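You operate a simulated robot arm through the tools that you are given. There is no shell and no other tool. Be economical: measure what you need, move in short steps, check, and stop when the job is done.

The job below is to be done with a simulated two-armed robot. You get a single attempt, and the scene is never put back.

Task
Take the coil from the upper right shelf of the middle bench and put it on the upper left shelf of the counter. Put the tag that says "26" from the second shelf from the bottom of the tall rack on the green ring and the tag labelled "56" on the upper left shelf of the counter. Stack the grey puck from the top of the island bench on top of the yellow puck. Put the green block on the top of the high bench away on the free end of the island bench. Take the black plate from the top of the wall bench and leave it on top of the white module. Any order will do.
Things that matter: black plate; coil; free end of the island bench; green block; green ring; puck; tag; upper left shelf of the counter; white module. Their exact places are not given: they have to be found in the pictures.

The check looks at the end state, three seconds after you hand in, the way a careful person would. Anything else that was tipped, shoved, dropped, spilled or broken makes it a failure.

Robot
Two 7-joint arms with two-finger parallel grippers on one trunk, on a base that drives. Base frame: it is fixed to the floor where the robot stands at the start and does not move with it; the origin is under the middle of the robot, x ahead of it, y to its left, z up. Units: cm, rad, N and s.
The left shoulder is at the start at [6, 14.7, 41.8], the right one opposite. With the tool pointing down near the work surface each hand reaches from about 30 to 74 cm from the robot's upright axis, wherever it stands, measured 20 degrees to its own side. Places, roughly: black plate (10x10x3 cm) [440, 470, 80]; coil [50, 25, 50]; free end of the island bench [0, 380, 80]; green block (5x5x2 cm) [190, 630, 90]; green ring (5x5x2 cm) [-210, -170, 50]; puck [0, 350, 75]; tag [-200, -150, 50]; upper left shelf of the counter [80, -60, 50]; white module [125, 425, 75]. Payload 3.43 kg a hand.
The TCP of each hand is the grasp point between the finger pads, 3 cm short of the fingertips. In the tool frame z runs along the fingers and y along their closing line. Largest opening 9.4 cm; finger width 2.8, thickness 1; the body of the gripper, 5 by 9.6 cm, starts 5.5 cm behind the TCP.
Orientation is that of the tool frame in the base frame, as a unit quaternion [w, x, y, z]. With the fingers straight down and closing along the base's y, the tool's x points along the base's -x, its y along +y and its z along -z.

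Tools
- The arms move only by the tool step_arm. It takes "left_deltas", "right_deltas" or both (then of equal length, played together; a hand with none holds still); each is a list of rows, each an object (a shift or turn left out is 0, a gripper value left out holds the last) with "dp": the shift along the base's x, y, z in cm, a list of three; "delta_rot": the turn, a rotation vector about the base's x, y, z in rad, a list of three; "hand": the closure, from 0 (fully open) to 1 (shut). In form: [{"dp": [dx, dy, dz], "delta_rot": [wx, wy, wz], "hand": hand}, ...]. A call has 1 to 10 rows; each row shifts and turns the commanded pose from where the row before left it. Each row takes 0.2 s and may step no farther than 5 cm and 0.15 rad from the row before; otherwise, or with a gripper value out of range, the whole call is refused. Where a pose cannot be reached the arm comes as near as it can. A force on the tool above 40 N (or 10 N above the force at the start of the call, whichever is more), or a blocked arm, ends the call early, and 0.2 s more pass. The fingers move at their own pace (about 7.2 cm/s each) and stop on an object; they squeeze with about 25 N. The grip force told is the motor's: it shows also when the fingers shut on nothing. Time passes only in rows, and 0.2 s behind the last, so rows that do not move let the fingers close. The reply holds the time, the measured pose of the TCP, the force on the tool along the base axes, the opening and the grip force, in the units named above and with some noise, with the torque about the TCP (base axes, N m) and any sound that the robot's microphone picked up.
- Cameras (640 x 400 px; columns grow to the right, rows downward): "scene" is now at [4.98, 2.85, 104.42]; the picture's right is [0.27, -0.96, 0.00], its down [-0.70, -0.20, -0.69] and it looks along [0.66, 0.19, -0.72] (base axes); focal length 262 px, centre (320, 200). "left" rides on the left gripper at [7.6, -1.4, -10.2] in its tool frame; the picture's right is [0.18, 0.98, 0.00], its down [-0.75, 0.14, -0.64] and it looks along [-0.63, 0.12, 0.77] (tool axes); focal length 243 px, centre (320, 200). "right" rides on the right gripper at [7.6, 1.4, -10.3] in its tool frame; the picture's right is [-0.18, 0.98, 0.00], its down [-0.75, -0.14, -0.64] and it looks along [-0.63, -0.12, 0.77] (tool axes); focal length 243 px, centre (320, 200).
- get_image(camera): a new picture of that camera. It takes no simulated time.
- raise_lower(by): slides the trunk up (or, below 0, down) by that many cm; the arms and the scene camera ride with it, the base frame stays. It gives what a move gives, with no picture.
- steer(legs): drives the robot by 1 to 6 legs, each [ahead, left, turn to the left] in cm, cm and rad, along the robot's own axes; the way and the turn of a leg run together, so that a leg with both is an arc; at most 150 cm and 3.142 rad a leg. The arms and the cameras ride along, it lands a little off, and it stops where it bumps. It gives what a move gives.
- pan_tilt(pan, tilt): turns the head with the scene camera to pan (to the left, within 1.501 rad either way) and tilt (down, from -0.506 to 1.204), counted from straight ahead of the robot. It gives what a move gives.
- probe_pixels(camera, pixels): for up to 12 pixels [column, row] of the newest picture of that camera ("zoom" is the newest enlarged one), the place [x, y, z] in the base frame of the surface seen there, good to about 0.2 cm, but the place of the scene camera against the robot may be out by one fixed shift of up to 1.8 cm in any direction. It takes no simulated time.
- close_up(camera, box): a new picture of the part [left, top, right, bottom] of that camera's present view, enlarged. It takes no simulated time.
- finish_job(): hands the job in; it is judged then, once.

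Keep the steps short. Do not move on a guess: measure, check each grasp and each placing, and mend mistakes. In all there are 124 turns and 124 pictures (those below and enlarged ones count). Leave the grippers open and the arms clear of the work at the hand-in unless told otherwise, and finish with a single line.

The tools are called after "Request:" as a command line: name --argument value ..., lists and objects as JSON in quotes. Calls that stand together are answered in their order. step_arm: Moves the arms, as the interface text tells. Its arguments: {"type":"object","properties":{"left_deltas":{"type":"array"},"right_deltas":{"type":"array"}},"required":[]} The other tools are called the same way: raise_lower (by) slides the trunk up or down; steer (legs) drives the base; pan_tilt (pan, tilt) turns the head that bears the scene camera; get_image (camera) takes a picture; probe_pixels (camera, pixels) gives the place of the surface under pixels of a picture; close_up (camera, box) takes an enlarged picture of a part of a camera's view; finish_job () hands the job in.

At the start:

```text
clock: 0.0
left_position: [37.43, 35.2, 70.99]
left_ee_rot: [0.0, 0.0, 1.0, 0.0]
left_contact_force: [-0.4, 0.4, 0.3]
left_moment: [0.04, -0.01, 0.0]
left_opening: 9.4
left_grip_force: 0.0
right_position: [37.6, -6.57, 75.01]
right_ee_rot: [0.001, 0.0, 1.0, 0.001]
right_contact_force: [-0.4, 0.6, 0.6]
right_moment: [-0.01, -0.01, -0.01]
right_opening: 9.42
right_grip_force: 0.0
trunk travel left (down, up): [-12.5, 12.5]
robot x, y, heading: [0.0, -0.05, -0.003]
head pan, tilt: [0.274, 0.808]
```

scene: 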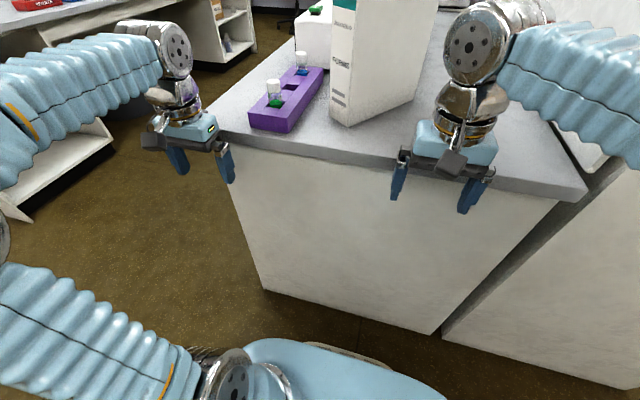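
right: 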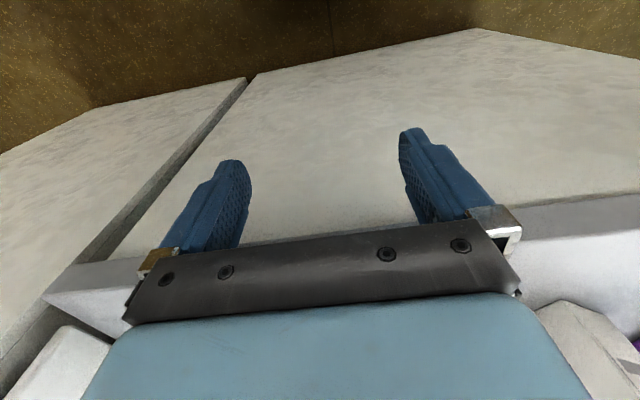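
left: 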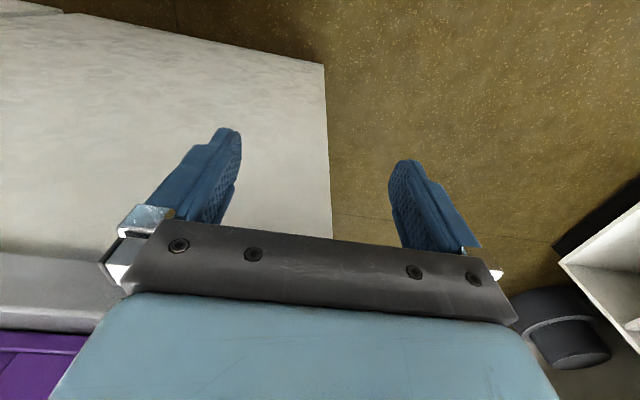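

The scene shows a bench right ahead with a purple rack and a white binder. I'll look around with the head, first level and ahead.

Request:
pan_tilt --pan 0.0 --tilt 0.3

Request:
get_image --camera "scene"

Request:
pan_tilt --pan 1.4 --tilt 0.3

Request:
get_image --camera "scene"

Request:
pan_tilt --pan -1.4 --tilt 0.3

Request:
get_image --camera "scene"

```text
clock: 0.9
left_position: [37.5, 35.34, 70.82]
left_ee_rot: [0.0, 0.0, 1.0, 0.0]
left_contact_force: [-0.7, -0.4, 0.1]
left_moment: [0.0, -0.01, 0.02]
left_opening: 9.41
left_grip_force: 0.1
right_position: [37.53, -6.67, 75.04]
right_ee_rot: [0.0, 0.0, 1.0, 0.0]
right_contact_force: [0.5, 1.2, -0.6]
right_moment: [-0.02, -0.01, 0.01]
right_opening: 9.39
right_grip_force: 0.1
trunk travel left (down, up): [-12.5, 12.5]
robot x, y, heading: [0.04, 0.01, -0.003]
head pan, tilt: [0.0, 0.3]
```

```text
120 pictures are left
```

scene: 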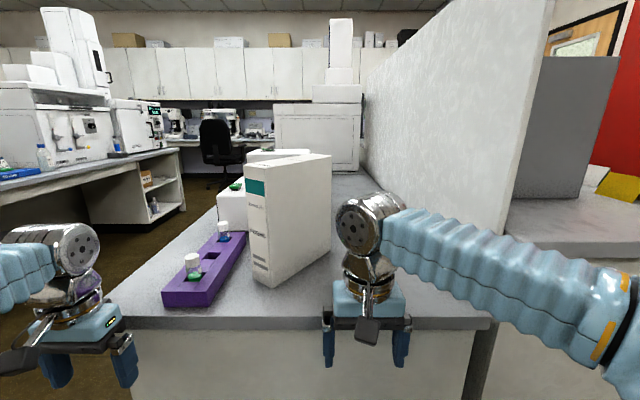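

```text
clock: 2.5
left_position: [37.42, 35.29, 70.89]
left_ee_rot: [0.0, 0.0, 1.0, 0.0]
left_contact_force: [-0.8, 0.2, 1.0]
left_moment: [-0.01, 0.0, -0.05]
left_opening: 9.4
left_grip_force: 0.0
right_position: [37.51, -6.59, 74.95]
right_ee_rot: [0.0, 0.0, 1.0, 0.0]
right_contact_force: [1.0, -0.5, 0.0]
right_moment: [0.02, 0.0, -0.01]
right_opening: 9.43
right_grip_force: 0.1
trunk travel left (down, up): [-12.5, 12.5]
robot x, y, heading: [0.42, 0.06, -0.001]
head pan, tilt: [1.4, 0.3]
```

```text
119 pictures are left
```

scene: 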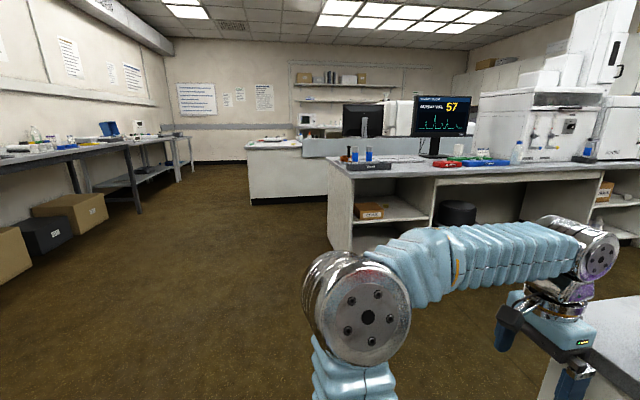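

```text
clock: 4.9
left_position: [37.44, 35.15, 70.85]
left_ee_rot: [0.0, 0.0, 1.0, 0.0]
left_contact_force: [-0.3, 0.3, 0.6]
left_moment: [-0.01, -0.03, 0.02]
left_opening: 9.39
left_grip_force: 0.1
right_position: [37.54, -6.61, 75.1]
right_ee_rot: [0.0, 0.0, 1.0, -0.001]
right_contact_force: [0.4, -0.2, 0.1]
right_moment: [-0.01, 0.03, -0.01]
right_opening: 9.4
right_grip_force: 0.0
trunk travel left (down, up): [-12.5, 12.5]
robot x, y, heading: [0.13, 0.16, 0.001]
head pan, tilt: [-1.4, 0.3]
```

```text
118 pictures are left
```

scene: 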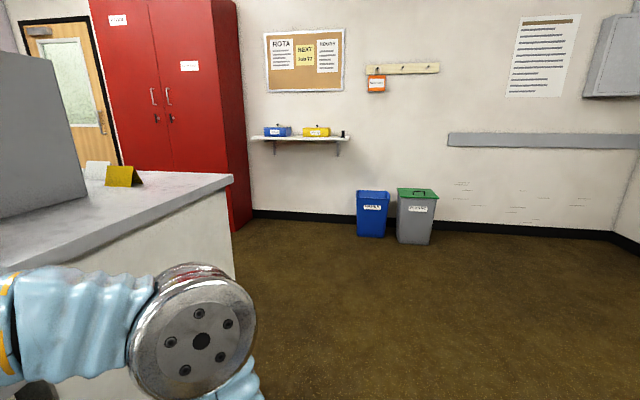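

I'll measure the bench ahead and its left edge, and look to the left-down.

Request:
pan_tilt --pan 0.5 --tilt 0.5

Request:
get_image --camera "scene"

```text
clock: 6.8
left_position: [37.42, 35.14, 70.91]
left_ee_rot: [-0.001, 0.0, 1.0, 0.001]
left_contact_force: [-0.4, -0.5, -0.2]
left_moment: [-0.01, 0.0, 0.01]
left_opening: 9.38
left_grip_force: 0.0
right_position: [37.55, -6.56, 75.05]
right_ee_rot: [0.0, 0.0, 1.0, 0.0]
right_contact_force: [-0.2, 0.3, 0.3]
right_moment: [0.01, 0.01, -0.02]
right_opening: 9.38
right_grip_force: 0.1
trunk travel left (down, up): [-12.5, 12.5]
robot x, y, heading: [0.13, 0.45, 0.002]
head pan, tilt: [0.499, 0.499]
```

```text
117 pictures are left
```

scene: 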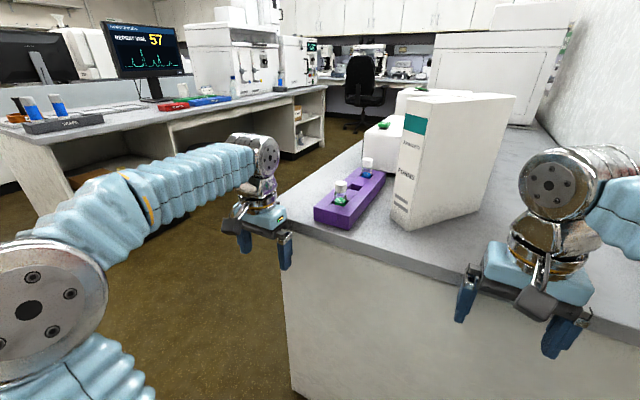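

Request:
probe_pixels --camera "scene" --pixels '[[288, 225], [640, 338], [345, 150], [262, 330], [10, 130], [110, 130], [325, 87], [310, 130], [460, 130], [340, 200], [300, 385], [570, 150]]'

```text
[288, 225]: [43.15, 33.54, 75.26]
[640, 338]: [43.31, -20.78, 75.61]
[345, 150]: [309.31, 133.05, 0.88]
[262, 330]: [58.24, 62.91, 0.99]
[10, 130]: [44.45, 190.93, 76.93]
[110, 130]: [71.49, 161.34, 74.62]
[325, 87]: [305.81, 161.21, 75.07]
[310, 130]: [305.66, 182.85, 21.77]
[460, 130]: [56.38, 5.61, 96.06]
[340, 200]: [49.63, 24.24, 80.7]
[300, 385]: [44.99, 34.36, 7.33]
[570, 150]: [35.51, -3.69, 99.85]
```

Bench ahead: front face x≈43, y from −21 to 33, top z≈75, long in x. Its shelves must open to +y (the left aisle). I'll back away and drive round into the left aisle facing −y.

Request:
steer --legs '[[-40, 0, 0], [0, 110, 0], [0, 0, -1.571], [0, 90, 0]]'

Request:
pan_tilt --pan 0.0 --tilt 0.5

Request:
get_image --camera "scene"

```text
clock: 22.8
left_position: [83.14, 76.26, 70.83]
left_ee_rot: [0.0, 0.709, 0.705, 0.0]
left_contact_force: [-0.1, 0.4, 0.4]
left_moment: [0.02, 0.0, 0.04]
left_opening: 9.39
left_grip_force: 0.0
right_position: [41.28, 76.46, 74.89]
right_ee_rot: [0.0, 0.709, 0.705, 0.0]
right_contact_force: [0.8, 0.3, -0.3]
right_moment: [0.0, -0.01, -0.01]
right_opening: 9.41
right_grip_force: 0.0
trunk travel left (down, up): [-12.5, 12.5]
robot x, y, heading: [47.6, 113.67, -1.574]
head pan, tilt: [0.499, 0.499]
```

```text
clock: 23.8
left_position: [82.95, 76.21, 70.94]
left_ee_rot: [0.0, 0.709, 0.705, 0.0]
left_contact_force: [-0.2, -0.2, 0.4]
left_moment: [-0.02, 0.05, -0.01]
left_opening: 9.37
left_grip_force: 0.1
right_position: [41.19, 76.31, 75.0]
right_ee_rot: [0.0, 0.709, 0.705, 0.0]
right_contact_force: [-0.7, -0.2, -0.5]
right_moment: [0.0, 0.01, -0.01]
right_opening: 9.42
right_grip_force: 0.0
trunk travel left (down, up): [-12.5, 12.5]
robot x, y, heading: [48.08, 113.55, -1.574]
head pan, tilt: [0.0, 0.499]
```

```text
116 pictures are left
```

scene: 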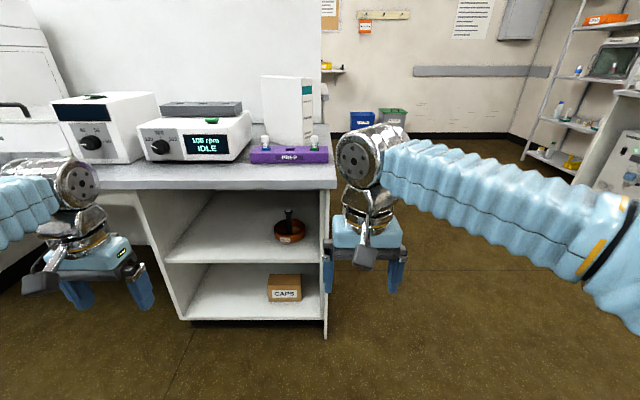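

The coil (copper, at ~(290,228)) stands on the upper shelf. Enlarge and measure.

Request:
close_up --camera "scene" --box '[230, 180, 350, 255]'

Request:
close_up --camera "scene" --box '[520, 20, 640, 180]'

Request:
probe_pixels --camera "scene" --pixels '[[290, 240], [288, 212], [288, 225], [280, 228], [304, 228], [230, 255], [163, 255], [323, 262], [320, 187], [150, 195], [230, 205], [300, 200]]'

```text
5.33 times, centred on (290, 218) of scene
```

zoom: 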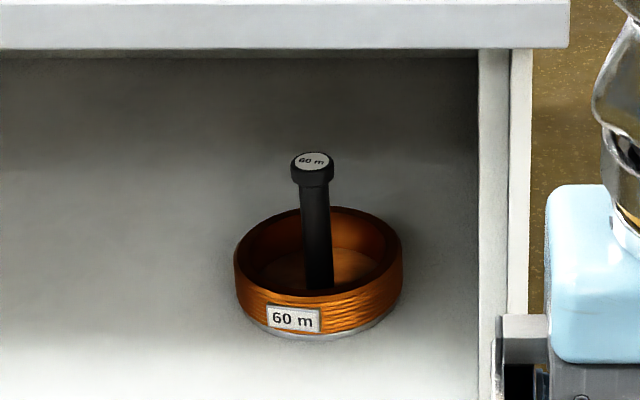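

```text
2.50 times, centred on (580, 100) of scene
```

zoom: 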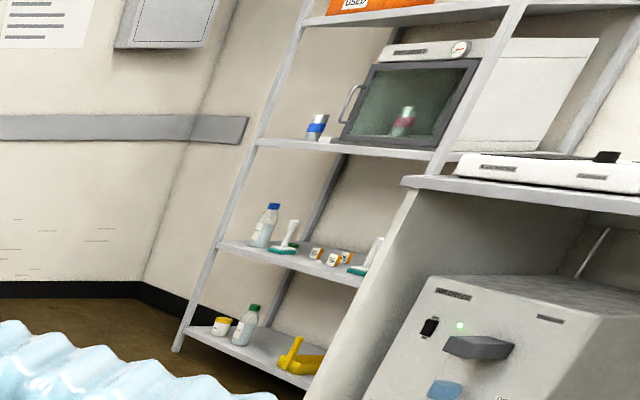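

```text
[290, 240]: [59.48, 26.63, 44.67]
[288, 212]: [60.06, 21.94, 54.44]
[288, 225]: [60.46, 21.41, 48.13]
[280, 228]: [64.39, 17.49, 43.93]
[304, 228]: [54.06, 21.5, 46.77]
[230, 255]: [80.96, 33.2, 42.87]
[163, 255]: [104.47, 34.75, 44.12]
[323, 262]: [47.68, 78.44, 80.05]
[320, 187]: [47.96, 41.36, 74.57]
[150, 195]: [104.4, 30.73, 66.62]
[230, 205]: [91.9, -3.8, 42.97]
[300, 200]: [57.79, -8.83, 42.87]
```

The coil is a spool with a black post at about (60, 21.5), post top z≈55, shelf z≈43. I'll grip the post with the right hand pitched 30° below horizontal. First shift left along the aisle, then pose the hand.

Request:
steer --legs '[[0, 31, 0]]'

Request:
step_arm --right_deltas '[{"dp": [-1.2, -1, -2.2], "delta_rot": [-0.15, 0, 0]}, {"dp": [-1.2, -1, -2.2], "delta_rot": [-0.15, 0, 0]}, {"dp": [-1.2, -1, -2.2], "delta_rot": [-0.15, 0, 0]}, {"dp": [-1.2, -1, -2.2], "delta_rot": [-0.15, 0, 0]}, {"dp": [-1.2, -1, -2.2], "delta_rot": [-0.15, 0, 0]}, {"dp": [-1.2, -1, -2.2], "delta_rot": [-0.15, 0, 0]}, {"dp": [-1.2, -1, -2.2], "delta_rot": [-0.15, 0, 0]}, {"dp": [-1.2, -1, -2.2]}, {"dp": [-1.2, -1, -2.2]}, {"dp": [-1.2, -1, -2.2]}]'

Request:
get_image --camera "right"

Request:
get_image --camera "scene"

```text
clock: 25.9
left_position: [114.37, 76.11, 70.88]
left_ee_rot: [0.0, 0.708, 0.706, 0.0]
left_contact_force: [0.2, -0.5, -0.1]
left_moment: [0.01, -0.01, 0.03]
left_opening: 9.39
left_grip_force: 0.1
right_position: [72.57, 76.19, 74.96]
right_ee_rot: [0.001, 0.708, 0.706, -0.001]
right_contact_force: [-0.2, 0.8, -0.9]
right_moment: [-0.03, 0.0, 0.03]
right_opening: 9.39
right_grip_force: 0.0
trunk travel left (down, up): [-12.5, 12.5]
robot x, y, heading: [79.33, 113.72, -1.578]
head pan, tilt: [0.0, 0.499]
```

```text
clock: 28.1
left_position: [114.37, 76.11, 70.88]
left_ee_rot: [0.001, 0.708, 0.706, -0.001]
left_contact_force: [0.3, -0.1, -0.5]
left_moment: [-0.01, 0.01, -0.01]
left_opening: 9.4
left_grip_force: 0.1
right_position: [60.91, 64.94, 53.57]
right_ee_rot: [0.355, 0.613, 0.611, -0.353]
right_contact_force: [0.0, -0.1, -0.2]
right_moment: [0.0, 0.0, 0.0]
right_opening: 9.39
right_grip_force: 0.0
right hand out of reach, approached as far as the arm can: row 7, 8
trunk travel left (down, up): [-12.5, 12.5]
robot x, y, heading: [79.03, 113.97, -1.574]
head pan, tilt: [0.0, 0.499]
```

```text
113 pictures are left
```

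right: 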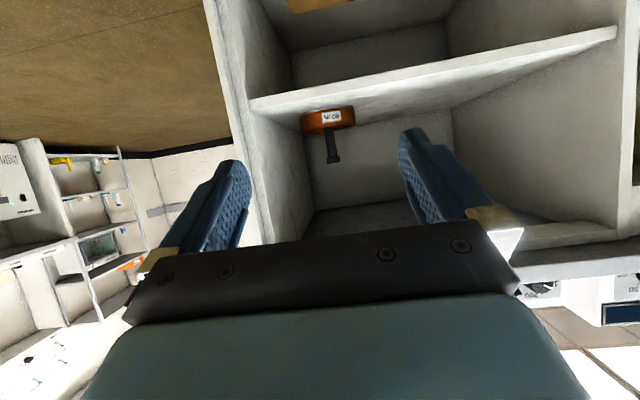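

```text
112 pictures are left
```

scene: 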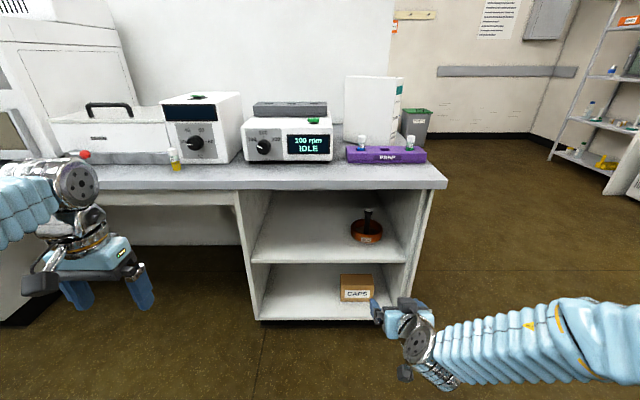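

Both cameras see the post; I'll measure it with each to get the scene camera's shift.

Request:
probe_pixels --camera "right" --pixels '[[332, 159], [331, 140], [328, 120], [305, 120], [353, 116], [440, 88], [331, 110]]'

Request:
close_up --camera "scene" --box '[320, 190, 416, 250]'

Request:
probe_pixels --camera "scene" --pixels '[[368, 211], [368, 222], [366, 239], [352, 231], [382, 230], [435, 178], [300, 185], [280, 262], [415, 205]]'

```text
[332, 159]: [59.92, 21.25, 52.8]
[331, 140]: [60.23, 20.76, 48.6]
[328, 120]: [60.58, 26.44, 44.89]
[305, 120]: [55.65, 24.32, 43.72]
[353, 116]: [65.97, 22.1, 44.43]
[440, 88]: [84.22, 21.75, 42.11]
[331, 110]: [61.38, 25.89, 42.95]
```

```text
6.67 times, centred on (368, 220) of scene
```

zoom: 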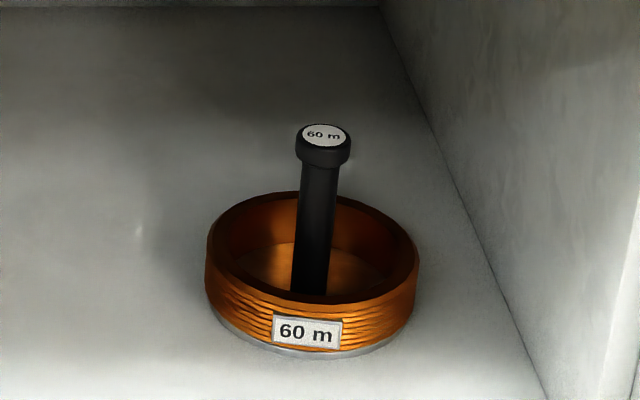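

```text
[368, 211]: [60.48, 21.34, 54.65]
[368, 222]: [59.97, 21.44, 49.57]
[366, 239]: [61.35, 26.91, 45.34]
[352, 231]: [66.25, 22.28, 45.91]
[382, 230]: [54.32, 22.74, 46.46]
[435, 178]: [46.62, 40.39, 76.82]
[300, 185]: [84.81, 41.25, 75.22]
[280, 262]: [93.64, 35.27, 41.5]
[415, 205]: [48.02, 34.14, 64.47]
```

Measurements agree within ~1 cm: post axis (60.2, 20.6), grip height ≈50.2. Raise the left hand for safety, then drive 29 cm ahead with the right hand lined up.

Request:
step_arm --left_deltas '[{"dp": [0, 0, 4]}, {"dp": [0, 0, 4]}, {"dp": [0, 0, 4]}]' --right_deltas '[{"dp": [0, 0, -0.5]}, {"dp": [-0.3, 0, -0.5]}, {"dp": [-0.3, 0, -0.5]}]'

Request:
steer --legs '[[29, 0, 0]]'

Request:
get_image --camera "right"

```text
clock: 28.9
left_position: [114.53, 76.48, 82.97]
left_ee_rot: [0.0, 0.709, 0.705, -0.001]
left_contact_force: [0.4, -0.1, -0.1]
left_moment: [-0.02, 0.02, -0.01]
left_opening: 9.38
left_grip_force: 0.1
right_position: [60.42, 64.66, 52.37]
right_ee_rot: [0.355, 0.613, 0.611, -0.353]
right_contact_force: [0.1, 0.9, 0.5]
right_moment: [-0.01, 0.02, 0.01]
right_opening: 9.38
right_grip_force: 0.1
trunk travel left (down, up): [-12.5, 12.5]
robot x, y, heading: [78.62, 113.95, -1.571]
head pan, tilt: [0.0, 0.499]
```

```text
clock: 30.9
left_position: [114.51, 47.9, 83.07]
left_ee_rot: [0.0, 0.707, 0.707, 0.001]
left_contact_force: [-0.3, 0.0, 0.0]
left_moment: [0.04, 0.0, 0.0]
left_opening: 9.4
left_grip_force: 0.0
right_position: [60.4, 35.92, 52.38]
right_ee_rot: [0.355, 0.613, 0.611, -0.353]
right_contact_force: [1.4, 0.0, 0.2]
right_moment: [0.0, 0.0, -0.02]
right_opening: 9.39
right_grip_force: 0.0
trunk travel left (down, up): [-12.5, 12.5]
robot x, y, heading: [79.27, 85.36, -1.575]
head pan, tilt: [0.0, 0.499]
```

```text
110 pictures are left
```

right: 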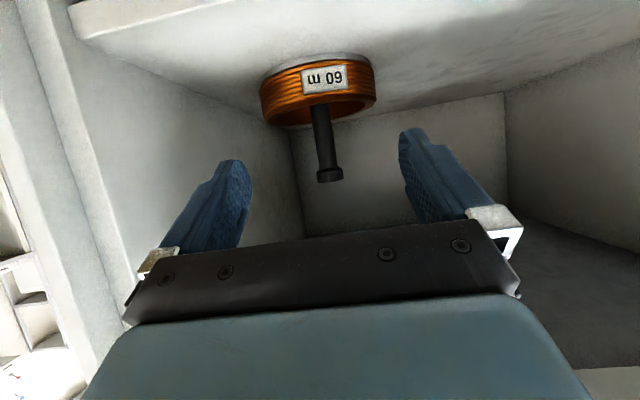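

Request:
probe_pixels --camera "right" --pixels '[[328, 168], [324, 145], [320, 122], [332, 178], [290, 100], [265, 90], [373, 72], [440, 100], [100, 50]]'

```text
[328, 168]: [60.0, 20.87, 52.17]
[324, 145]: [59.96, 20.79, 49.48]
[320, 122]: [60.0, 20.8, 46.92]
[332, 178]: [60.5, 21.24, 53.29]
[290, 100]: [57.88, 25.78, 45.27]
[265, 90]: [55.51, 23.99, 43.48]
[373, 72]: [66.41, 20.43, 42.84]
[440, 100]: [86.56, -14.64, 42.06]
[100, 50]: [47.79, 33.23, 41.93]
```

Post axis ≈(60.0, 19.9). Move the hand in 15.9 cm and down 2.2, then close.

Request:
step_arm --right_deltas '[{"dp": [-0.1, -2, -0.3]}, {"dp": [-0.1, -2, -0.3]}, {"dp": [-0.1, -2, -0.3]}, {"dp": [0, -2, -0.3]}, {"dp": [0, -2, -0.3]}, {"dp": [0, -2, -0.3]}, {"dp": [0, -2, -0.3]}, {"dp": [0, -1.9, -0.2]}]'

Request:
get_image --camera "right"

```text
clock: 32.6
left_position: [114.66, 47.7, 83.09]
left_ee_rot: [0.0, 0.708, 0.706, 0.0]
left_contact_force: [1.0, 1.2, 0.2]
left_moment: [0.03, -0.01, 0.0]
left_opening: 9.39
left_grip_force: 0.1
right_position: [60.09, 20.11, 50.06]
right_ee_rot: [0.356, 0.613, 0.611, -0.353]
right_contact_force: [-0.2, 0.1, -0.8]
right_moment: [0.0, 0.0, -0.03]
right_opening: 9.4
right_grip_force: 0.1
trunk travel left (down, up): [-12.5, 12.5]
robot x, y, heading: [79.4, 84.83, -1.568]
head pan, tilt: [0.0, 0.499]
```

```text
109 pictures are left
```

right: 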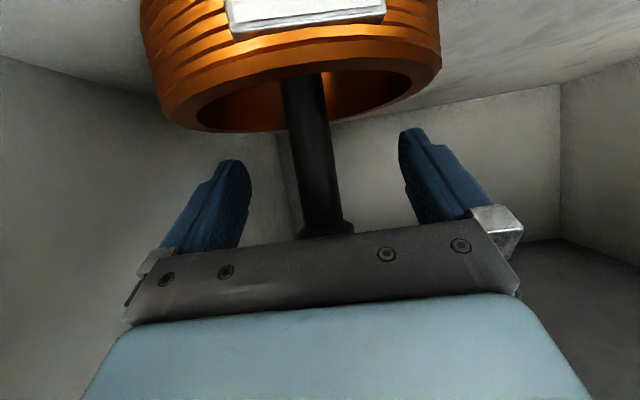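

Post lies between the fingers. Close and lift 3 cm.

Request:
step_arm --right_deltas '[{"hand": 1}, {"hand": 1}, {"hand": 1}, {"hand": 1}, {"dp": [0, 0, 0.7]}, {"dp": [0, 0, 1]}, {"dp": [0, 0, 1]}, {"dp": [0, 0, 1]}]'

Request:
get_image --camera "right"

```text
clock: 34.5
left_position: [114.57, 47.78, 83.02]
left_ee_rot: [0.0, 0.708, 0.706, -0.001]
left_contact_force: [-0.4, -0.3, -0.2]
left_moment: [0.03, 0.01, -0.01]
left_opening: 9.39
left_grip_force: 0.0
right_position: [60.09, 20.04, 53.69]
right_ee_rot: [0.355, 0.613, 0.611, -0.353]
right_contact_force: [0.6, -0.2, -1.3]
right_moment: [0.02, 0.0, 0.01]
right_opening: 2.51
right_grip_force: 25.1
trunk travel left (down, up): [-12.5, 12.5]
robot x, y, heading: [79.14, 84.63, -1.574]
head pan, tilt: [0.0, 0.499]
```

```text
108 pictures are left
```

right: 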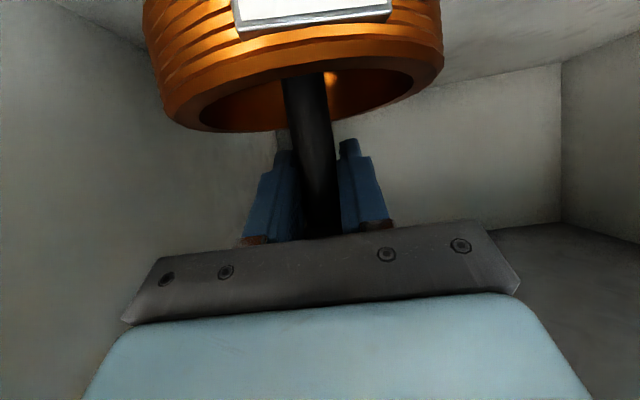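

Held (opening 2.5, coil lifted). Pull it straight out and back off, then move to the open floor past the bench end.

Request:
step_arm --right_deltas '[{"dp": [0, 3, 0]}, {"dp": [0, 3, 0]}, {"dp": [0, 3, 0]}, {"dp": [0, 3, 0]}, {"dp": [0, 3, 0]}]'

Request:
steer --legs '[[-30, 0, 0], [0, -130, 0]]'

Request:
get_image --camera "right"

Request:
get_image --camera "scene"

```text
clock: 35.6
left_position: [114.57, 47.77, 82.92]
left_ee_rot: [0.0, 0.708, 0.706, 0.0]
left_contact_force: [-0.4, -0.4, 0.5]
left_moment: [-0.04, 0.0, -0.01]
left_opening: 9.4
left_grip_force: 0.0
right_position: [60.09, 35.01, 53.69]
right_ee_rot: [0.355, 0.613, 0.612, -0.352]
right_contact_force: [0.7, 0.2, -1.5]
right_moment: [-0.02, 0.01, 0.03]
right_opening: 2.51
right_grip_force: 24.6
trunk travel left (down, up): [-12.5, 12.5]
robot x, y, heading: [79.22, 85.25, -1.574]
head pan, tilt: [0.0, 0.499]
```

```text
clock: 43.9
left_position: [-16.93, 76.8, 83.03]
left_ee_rot: [0.0, 0.705, 0.709, 0.0]
left_contact_force: [0.1, -0.4, -0.5]
left_moment: [0.0, 0.0, 0.0]
left_opening: 9.42
left_grip_force: 0.1
right_position: [-71.18, 63.51, 53.72]
right_ee_rot: [0.356, 0.61, 0.614, -0.352]
right_contact_force: [0.1, 0.3, -2.4]
right_moment: [0.02, -0.03, -0.02]
right_opening: 2.49
right_grip_force: 24.6
trunk travel left (down, up): [-12.5, 12.5]
robot x, y, heading: [-52.51, 114.16, -1.566]
head pan, tilt: [0.0, 0.499]
```

```text
107 pictures are left
```

right: 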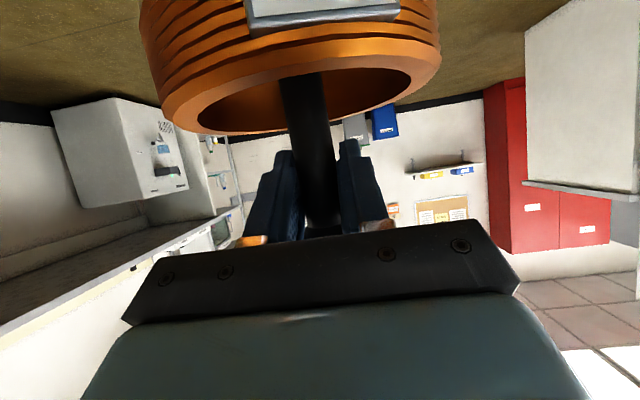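

```text
106 pictures are left
```

scene: 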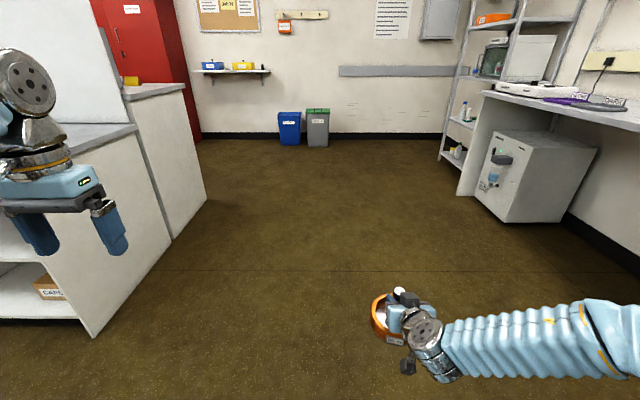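

Request:
probe_pixels --camera "scene" --pixels '[[184, 86], [206, 203], [130, 130], [170, 235], [457, 195], [440, 158], [490, 95], [505, 222], [330, 132], [95, 335], [195, 130], [465, 118]]'

```text
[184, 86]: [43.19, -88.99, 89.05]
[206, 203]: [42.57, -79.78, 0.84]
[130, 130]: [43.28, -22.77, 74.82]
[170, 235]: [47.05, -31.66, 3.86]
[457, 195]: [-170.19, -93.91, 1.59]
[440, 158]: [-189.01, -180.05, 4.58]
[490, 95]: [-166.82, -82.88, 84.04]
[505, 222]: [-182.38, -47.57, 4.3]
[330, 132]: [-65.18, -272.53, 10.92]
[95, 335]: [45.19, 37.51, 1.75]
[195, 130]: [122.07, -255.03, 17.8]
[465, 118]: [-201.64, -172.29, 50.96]
```

Counter: face x≈43, y −26…−89, top 89. Drive round to its far side (south), facing +y, and look.

Request:
steer --legs '[[150, 0, 0], [133, 0, 0], [0, 112, 0], [0, 0, 3.14]]'

Request:
get_image --camera "scene"

```text
clock: 70.4
left_position: [25.47, -137.83, 83.11]
left_ee_rot: [0.0, 0.708, -0.707, 0.0]
left_contact_force: [0.1, -0.9, 0.0]
left_moment: [0.01, 0.01, 0.0]
left_opening: 9.4
left_grip_force: 0.0
right_position: [79.95, -124.97, 53.64]
right_ee_rot: [-0.352, 0.612, -0.612, -0.355]
right_contact_force: [0.6, 0.4, -1.8]
right_moment: [-0.04, -0.01, 0.0]
right_opening: 2.46
right_grip_force: 25.4
trunk travel left (down, up): [-12.5, 12.5]
robot x, y, heading: [60.98, -174.8, 1.57]
head pan, tilt: [0.0, 0.499]
```

```text
105 pictures are left
```

scene: 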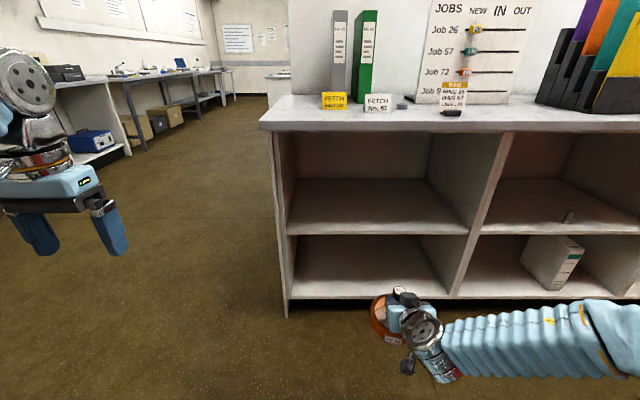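

The upper left cubby is empty. Measure it.

Request:
probe_pixels --camera "scene" --pixels '[[290, 232], [465, 232], [370, 232], [370, 200], [430, 180], [300, 182], [300, 140], [490, 140], [270, 125], [600, 128], [370, 215], [440, 215]]'

```text
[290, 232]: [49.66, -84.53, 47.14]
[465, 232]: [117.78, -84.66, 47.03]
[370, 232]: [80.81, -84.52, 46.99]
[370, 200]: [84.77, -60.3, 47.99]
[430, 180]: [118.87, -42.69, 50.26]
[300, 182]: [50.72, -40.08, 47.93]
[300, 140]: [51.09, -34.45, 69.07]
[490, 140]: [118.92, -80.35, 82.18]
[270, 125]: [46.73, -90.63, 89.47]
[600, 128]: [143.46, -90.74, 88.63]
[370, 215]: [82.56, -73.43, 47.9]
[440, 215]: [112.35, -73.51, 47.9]
```

Shelf z≈47.5, cubby x 50–118, y −85…−34. Raise the coil 5 cm, shift right 15, drive ahead 36.

Request:
step_arm --right_deltas '[{"dp": [0, 0, 2]}, {"dp": [0, 0, 2]}, {"dp": [0, 0, 1.5]}]'

Request:
steer --legs '[[0, -15, 0], [36, 0, 0]]'

Request:
get_image --camera "right"

Request:
get_image --camera "scene"

```text
clock: 71.2
left_position: [25.49, -137.85, 82.97]
left_ee_rot: [0.0, -0.707, 0.707, -0.001]
left_contact_force: [0.9, 0.0, -0.2]
left_moment: [-0.04, 0.0, 0.0]
left_opening: 9.38
left_grip_force: 0.0
right_position: [80.03, -124.68, 59.13]
right_ee_rot: [0.353, -0.612, 0.612, 0.356]
right_contact_force: [-0.5, 0.6, -1.3]
right_moment: [0.0, 0.02, 0.0]
right_opening: 2.48
right_grip_force: 25.4
trunk travel left (down, up): [-12.5, 12.5]
robot x, y, heading: [60.78, -175.05, 1.57]
head pan, tilt: [0.0, 0.499]
```

```text
clock: 74.5
left_position: [41.13, -100.99, 83.03]
left_ee_rot: [0.0, -0.706, 0.708, -0.001]
left_contact_force: [-0.1, 0.7, 0.4]
left_moment: [-0.02, -0.01, 0.03]
left_opening: 9.39
left_grip_force: 0.0
right_position: [95.62, -88.35, 59.26]
right_ee_rot: [0.354, -0.61, 0.614, 0.354]
right_contact_force: [-0.7, 0.9, -0.7]
right_moment: [0.01, 0.02, -0.02]
right_opening: 2.47
right_grip_force: 25.3
trunk travel left (down, up): [-12.5, 12.5]
robot x, y, heading: [76.17, -138.3, 1.561]
head pan, tilt: [0.0, 0.499]
```

```text
104 pictures are left
```

right: 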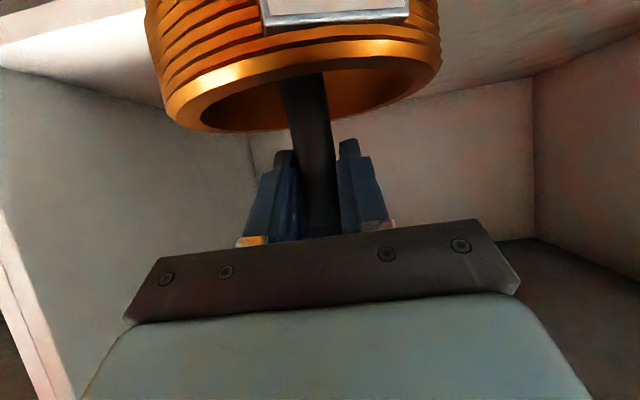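

```text
103 pictures are left
```

scene: 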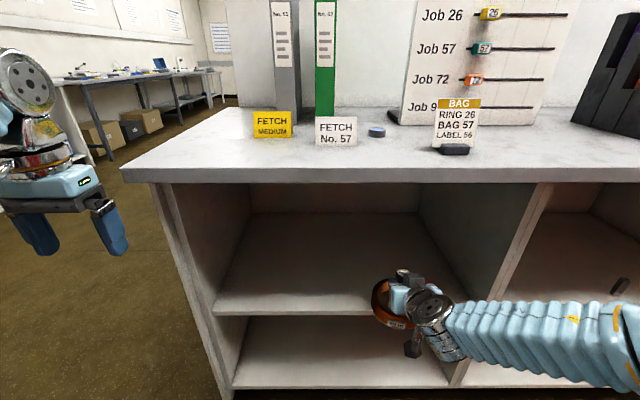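

Request:
probe_pixels --camera "right" --pixels '[[500, 50], [480, 20], [60, 50], [560, 40], [150, 30]]'

Request:
step_arm --right_deltas '[{"dp": [0, 3, 0]}, {"dp": [0, 3, 0]}, {"dp": [0, 3, 0]}, {"dp": [0, 3, 0]}, {"dp": [0, 3, 0]}, {"dp": [0, 3, 0]}]'

```text
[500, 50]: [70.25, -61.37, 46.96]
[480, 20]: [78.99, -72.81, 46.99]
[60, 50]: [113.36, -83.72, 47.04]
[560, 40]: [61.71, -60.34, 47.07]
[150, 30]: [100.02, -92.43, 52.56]
```

```text
clock: 75.9
left_position: [41.09, -101.07, 83.07]
left_ee_rot: [0.0, -0.705, 0.709, 0.0]
left_contact_force: [-0.8, -0.1, 0.2]
left_moment: [0.03, -0.03, 0.02]
left_opening: 9.4
left_grip_force: 0.2
right_position: [95.64, -70.34, 59.28]
right_ee_rot: [0.354, -0.61, 0.614, 0.354]
right_contact_force: [0.2, -0.4, -1.4]
right_moment: [0.0, 0.0, 0.03]
right_opening: 2.48
right_grip_force: 25.4
trunk travel left (down, up): [-12.5, 12.5]
robot x, y, heading: [76.41, -138.45, 1.561]
head pan, tilt: [0.0, 0.499]
```

Shelf at z=47.0 (scene reads ~0.9 high). Lower 4.2 cm until touch.

Request:
step_arm --right_deltas '[{"dp": [0, 0, -1]}, {"dp": [0, 0, -1]}, {"dp": [0, 0, -1]}, {"dp": [0, 0, -0.7]}, {"dp": [0, 0, -0.3]}, {"dp": [0, 0, -0.2]}, {"dp": [0, 0, 0]}]'

Request:
get_image --camera "right"

```text
clock: 77.5
left_position: [41.18, -101.15, 83.08]
left_ee_rot: [0.0, -0.705, 0.709, 0.0]
left_contact_force: [0.2, 0.5, 0.2]
left_moment: [0.01, -0.01, 0.04]
left_opening: 9.38
left_grip_force: 0.1
right_position: [95.58, -70.4, 55.04]
right_ee_rot: [0.354, -0.61, 0.614, 0.354]
right_contact_force: [0.3, 1.0, 0.5]
right_moment: [0.06, 0.12, -0.03]
right_opening: 2.45
right_grip_force: 25.4
trunk travel left (down, up): [-12.5, 12.5]
robot x, y, heading: [76.32, -138.29, 1.565]
head pan, tilt: [0.0, 0.499]
```

```text
102 pictures are left
```

right: 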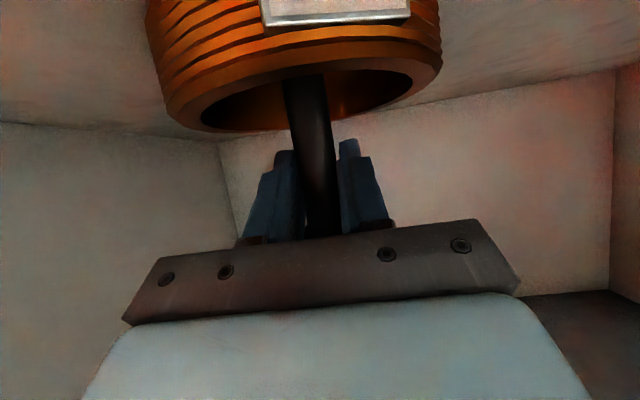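

Contact felt (weight gone). Open and withdraw straight back.

Request:
step_arm --right_deltas '[{"hand": 0.5}, {"hand": 0.3}, {"hand": 0.2}, {"dp": [0, -1, 0.3], "hand": 0.2}, {"dp": [0, -2.5, 0.5]}, {"dp": [0, -3, 0]}, {"dp": [0, -3, 0]}, {"dp": [0, -3, 0]}, {"dp": [0, -3, 0]}, {"dp": [0, -2, 0]}]'

Request:
get_image --camera "right"

```text
clock: 79.7
left_position: [41.11, -101.18, 82.98]
left_ee_rot: [-0.001, -0.705, 0.709, 0.0]
left_contact_force: [0.1, -0.3, -0.7]
left_moment: [0.01, -0.03, 0.01]
left_opening: 9.41
left_grip_force: 0.0
right_position: [95.54, -87.73, 55.72]
right_ee_rot: [0.354, -0.611, 0.614, 0.354]
right_contact_force: [0.2, 1.6, 0.4]
right_moment: [0.0, 0.0, 0.03]
right_opening: 7.53
right_grip_force: 0.1
trunk travel left (down, up): [-12.5, 12.5]
robot x, y, heading: [76.85, -138.63, 1.562]
head pan, tilt: [0.0, 0.499]
```

```text
101 pictures are left
```

right: 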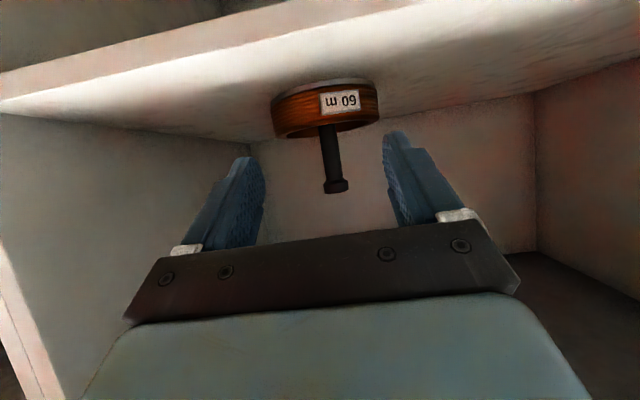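

Coil is upright on the shelf. Now back off, turn to face −x and drive toward the tall rack.

Request:
steer --legs '[[-33, 0, 0], [0, 0, 1.58], [150, 0, 0], [20, 0, 0]]'

Request:
get_image --camera "scene"

```text
clock: 94.1
left_position: [-138.26, -197.71, 82.96]
left_ee_rot: [0.0, 1.0, -0.02, 0.0]
left_contact_force: [-0.4, -0.5, -0.1]
left_moment: [0.03, -0.01, 0.03]
left_opening: 9.4
left_grip_force: 0.0
right_position: [-149.8, -142.95, 55.7]
right_ee_rot: [-0.008, 0.865, -0.017, -0.501]
right_contact_force: [-0.6, -0.1, 0.2]
right_moment: [0.01, 0.0, -0.01]
right_opening: 7.51
right_grip_force: 0.0
trunk travel left (down, up): [-12.5, 12.5]
robot x, y, heading: [-99.47, -163.94, 3.101]
head pan, tilt: [0.0, 0.499]
```

```text
100 pictures are left
```

scene: 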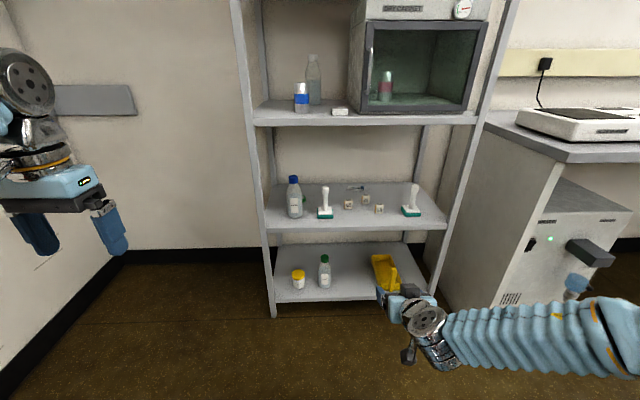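

Request:
close_up --camera "scene" --box '[270, 165, 430, 235]'

Request:
probe_pixels --camera "scene" --pixels '[[325, 212], [412, 210], [348, 204], [365, 199], [379, 209], [360, 188], [300, 215], [268, 228], [447, 225], [415, 120], [440, 260], [375, 222]]'

```text
4.00 times, centred on (350, 200) of scene
```

zoom: 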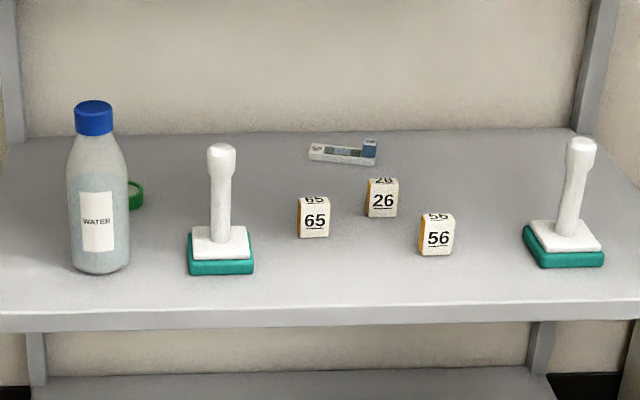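

```text
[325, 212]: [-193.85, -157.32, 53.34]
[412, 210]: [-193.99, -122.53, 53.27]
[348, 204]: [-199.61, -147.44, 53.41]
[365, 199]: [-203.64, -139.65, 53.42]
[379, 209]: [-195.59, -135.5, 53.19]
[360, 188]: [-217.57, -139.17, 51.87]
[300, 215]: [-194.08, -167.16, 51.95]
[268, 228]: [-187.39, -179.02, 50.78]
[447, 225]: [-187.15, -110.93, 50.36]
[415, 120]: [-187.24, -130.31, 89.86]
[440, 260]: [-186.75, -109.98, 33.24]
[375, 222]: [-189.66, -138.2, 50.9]
```

Tags: 65 at (−199.6,−147.4), 26 at (−203.6,−139.7), 56 at (−195.6,−135.5). The green ring is half hidden behind the water bottle. Drive a little closer, straighten up, and look via the right hand camera and scene.

Request:
steer --legs '[[22, -6, 0.04]]'

Request:
pan_tilt --pan 0.0 --tilt 0.65

Request:
get_image --camera "scene"

Request:
get_image --camera "right"

```text
clock: 95.8
left_position: [-157.9, -193.16, 82.96]
left_ee_rot: [0.0, 1.0, 0.004, -0.001]
left_contact_force: [1.4, 0.5, -0.2]
left_moment: [0.0, -0.02, -0.03]
left_opening: 9.41
left_grip_force: 0.2
right_position: [-171.93, -138.74, 55.7]
right_ee_rot: [0.004, 0.866, 0.003, -0.501]
right_contact_force: [-0.6, -0.6, 0.0]
right_moment: [-0.04, 0.01, 0.0]
right_opening: 7.54
right_grip_force: 0.0
trunk travel left (down, up): [-12.5, 12.5]
robot x, y, heading: [-121.06, -157.78, -3.137]
head pan, tilt: [0.0, 0.499]
```

```text
clock: 96.5
left_position: [-157.9, -193.21, 83.09]
left_ee_rot: [-0.001, 1.0, 0.003, 0.001]
left_contact_force: [1.0, 0.7, 0.5]
left_moment: [-0.03, -0.02, 0.01]
left_opening: 9.4
left_grip_force: 0.0
right_position: [-171.94, -138.96, 55.66]
right_ee_rot: [0.003, 0.865, 0.003, -0.501]
right_contact_force: [0.0, 0.3, -0.3]
right_moment: [-0.01, 0.0, -0.02]
right_opening: 7.55
right_grip_force: 0.0
trunk travel left (down, up): [-12.5, 12.5]
robot x, y, heading: [-120.93, -157.56, -3.134]
head pan, tilt: [0.0, 0.649]
```

```text
98 pictures are left
```

scene: 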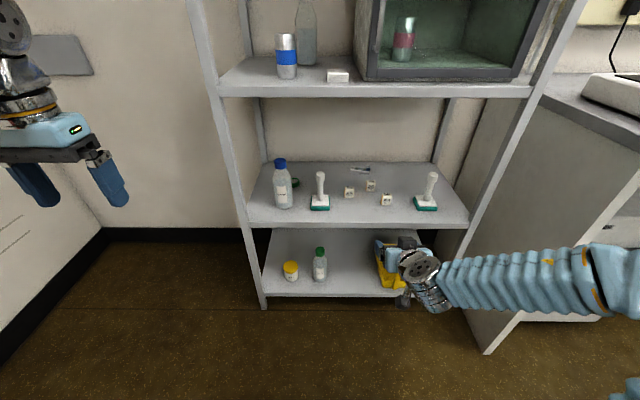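

```text
97 pictures are left
```

right: 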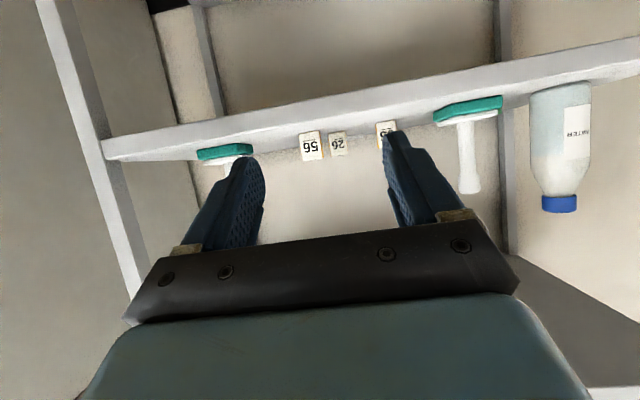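

Raise the right hand with a steeper pitch (45°), and pitch the left hand too.

Request:
step_arm --right_deltas '[{"dp": [0, 0, 1.5], "delta_rot": [0, -0.13, 0]}, {"dp": [0, 0, 1.5], "delta_rot": [0, -0.13, 0]}, {"dp": [0, 0, 1.5]}, {"dp": [0, 0, 1.5]}, {"dp": [0, 0, 1.5]}, {"dp": [0, 0, 1.5]}, {"dp": [0, 0, 1.5]}]' --left_deltas '[{"dp": [-1, 2.3, -2.5], "delta_rot": [0, 0.112, 0]}, {"dp": [-1, 2.3, -2.5], "delta_rot": [0, 0.112, 0]}, {"dp": [-1, 2.3, -2.5], "delta_rot": [0, 0.112, 0]}, {"dp": [-1, 2.3, -2.5], "delta_rot": [0, 0.112, 0]}, {"dp": [-1, 2.3, -2.5], "delta_rot": [0, 0.112, 0]}, {"dp": [-1, 2.3, -2.5], "delta_rot": [0, 0.112, 0]}, {"dp": [-1, 2.3, -2.5], "delta_rot": [0, 0.113, 0]}]'

Request:
get_image --camera "right"

Request:
get_image --camera "left"

```text
clock: 98.1
left_position: [-164.62, -177.34, 65.53]
left_ee_rot: [-0.001, 0.924, 0.003, -0.383]
left_contact_force: [-0.7, -0.8, -0.4]
left_moment: [-0.01, 0.0, -0.02]
left_opening: 9.41
left_grip_force: 0.2
right_position: [-171.86, -138.91, 66.22]
right_ee_rot: [0.006, 0.923, 0.004, -0.384]
right_contact_force: [0.3, 0.0, 0.6]
right_moment: [0.01, 0.03, 0.01]
right_opening: 7.54
right_grip_force: 0.0
trunk travel left (down, up): [-12.5, 12.5]
robot x, y, heading: [-121.13, -157.72, -3.136]
head pan, tilt: [0.0, 0.649]
```

```text
96 pictures are left
```

right: 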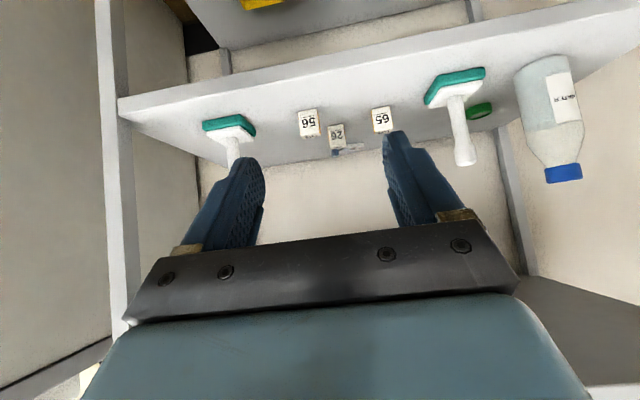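

```text
95 pictures are left
```

left: 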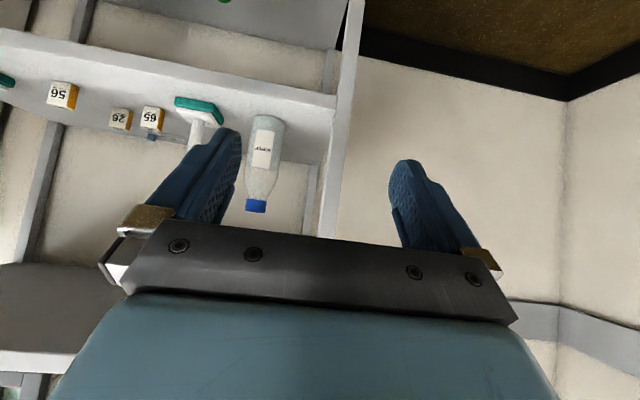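

Request:
close_up --camera "right" --box '[280, 60, 520, 180]'

Request:
probe_pixels --camera "right" --pixels '[[308, 122], [310, 134], [337, 131], [337, 142], [383, 118], [384, 129], [475, 105], [485, 105], [487, 115], [462, 113], [550, 130], [565, 170]]'

```text
2.67 times, centred on (400, 120) of right
```

zoom: 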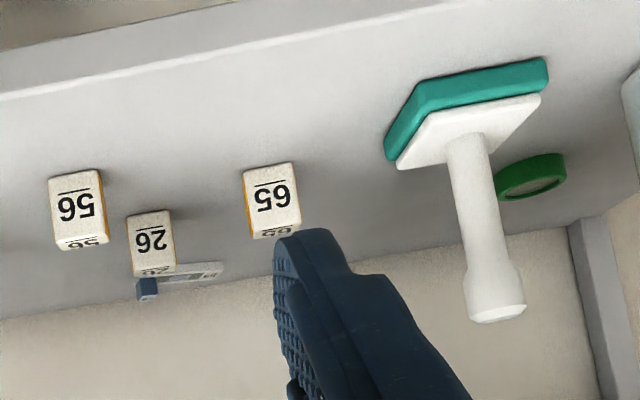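

```text
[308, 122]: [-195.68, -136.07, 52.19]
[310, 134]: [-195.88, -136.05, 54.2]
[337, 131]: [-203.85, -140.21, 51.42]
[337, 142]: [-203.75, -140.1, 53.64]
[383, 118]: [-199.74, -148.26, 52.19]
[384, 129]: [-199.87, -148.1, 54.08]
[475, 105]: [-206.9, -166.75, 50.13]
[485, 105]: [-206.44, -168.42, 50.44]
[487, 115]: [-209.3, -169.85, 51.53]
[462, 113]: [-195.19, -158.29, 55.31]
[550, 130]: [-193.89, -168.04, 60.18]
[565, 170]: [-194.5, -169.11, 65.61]
```

Ring lies flat at about (−209,−169) behind the bottle (−194,−168). I'll take tag 56 with the right hand first (front face x≈−195.8, y≈−136). Drive 14 cm closer.

Request:
steer --legs '[[14, 0, 0]]'

Request:
get_image --camera "right"

Request:
close_up --camera "scene" --box '[260, 140, 480, 260]'

```text
clock: 99.4
left_position: [-178.93, -177.57, 65.49]
left_ee_rot: [-0.001, 0.924, 0.005, -0.382]
left_contact_force: [0.5, 0.6, 0.2]
left_moment: [0.01, 0.02, 0.01]
left_opening: 9.39
left_grip_force: 0.1
right_position: [-186.27, -139.15, 66.26]
right_ee_rot: [0.006, 0.923, 0.005, -0.385]
right_contact_force: [0.7, -0.3, -0.3]
right_moment: [-0.03, 0.01, 0.0]
right_opening: 7.49
right_grip_force: 0.1
trunk travel left (down, up): [-12.5, 12.5]
robot x, y, heading: [-135.13, -157.72, -3.132]
head pan, tilt: [0.0, 0.649]
```

```text
93 pictures are left
```

right: 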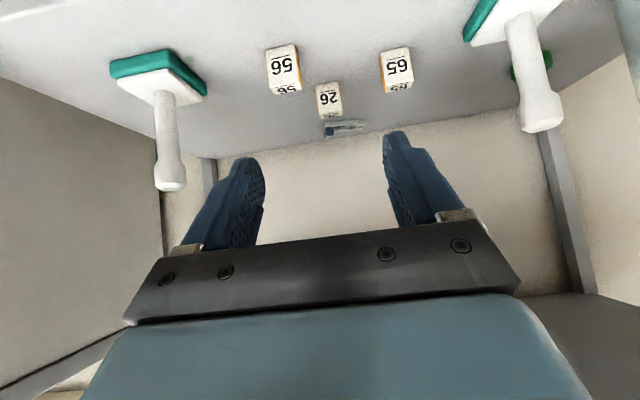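

```text
2.91 times, centred on (370, 200) of scene
```

zoom: 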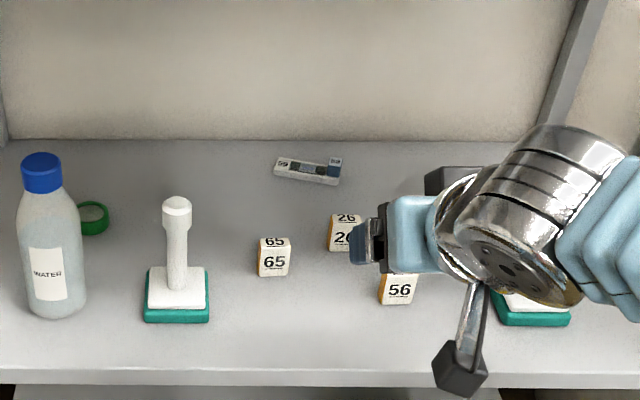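

Request:
probe_pixels --camera "right" --pixels '[[271, 68], [294, 66], [283, 85], [287, 91], [281, 50], [325, 115], [332, 113], [319, 100], [338, 98], [520, 66], [330, 87], [299, 62]]'

Request:
probe_pixels --camera "zoom" --pixels '[[40, 160], [176, 202], [84, 205], [93, 228], [103, 210], [50, 300], [90, 235]]'

```text
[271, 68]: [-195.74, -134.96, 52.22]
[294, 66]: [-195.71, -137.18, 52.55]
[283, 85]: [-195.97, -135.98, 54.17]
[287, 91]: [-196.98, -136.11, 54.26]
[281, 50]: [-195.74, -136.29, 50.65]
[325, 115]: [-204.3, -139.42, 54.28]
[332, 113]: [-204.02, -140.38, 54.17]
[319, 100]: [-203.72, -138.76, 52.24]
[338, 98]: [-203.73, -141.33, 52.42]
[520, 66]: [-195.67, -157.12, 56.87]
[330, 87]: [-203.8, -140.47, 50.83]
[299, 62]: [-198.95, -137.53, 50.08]
```

```text
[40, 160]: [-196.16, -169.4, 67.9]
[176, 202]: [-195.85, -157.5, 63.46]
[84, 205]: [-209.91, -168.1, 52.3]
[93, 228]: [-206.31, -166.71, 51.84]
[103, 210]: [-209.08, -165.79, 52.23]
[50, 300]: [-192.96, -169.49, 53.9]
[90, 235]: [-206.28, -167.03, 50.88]
```

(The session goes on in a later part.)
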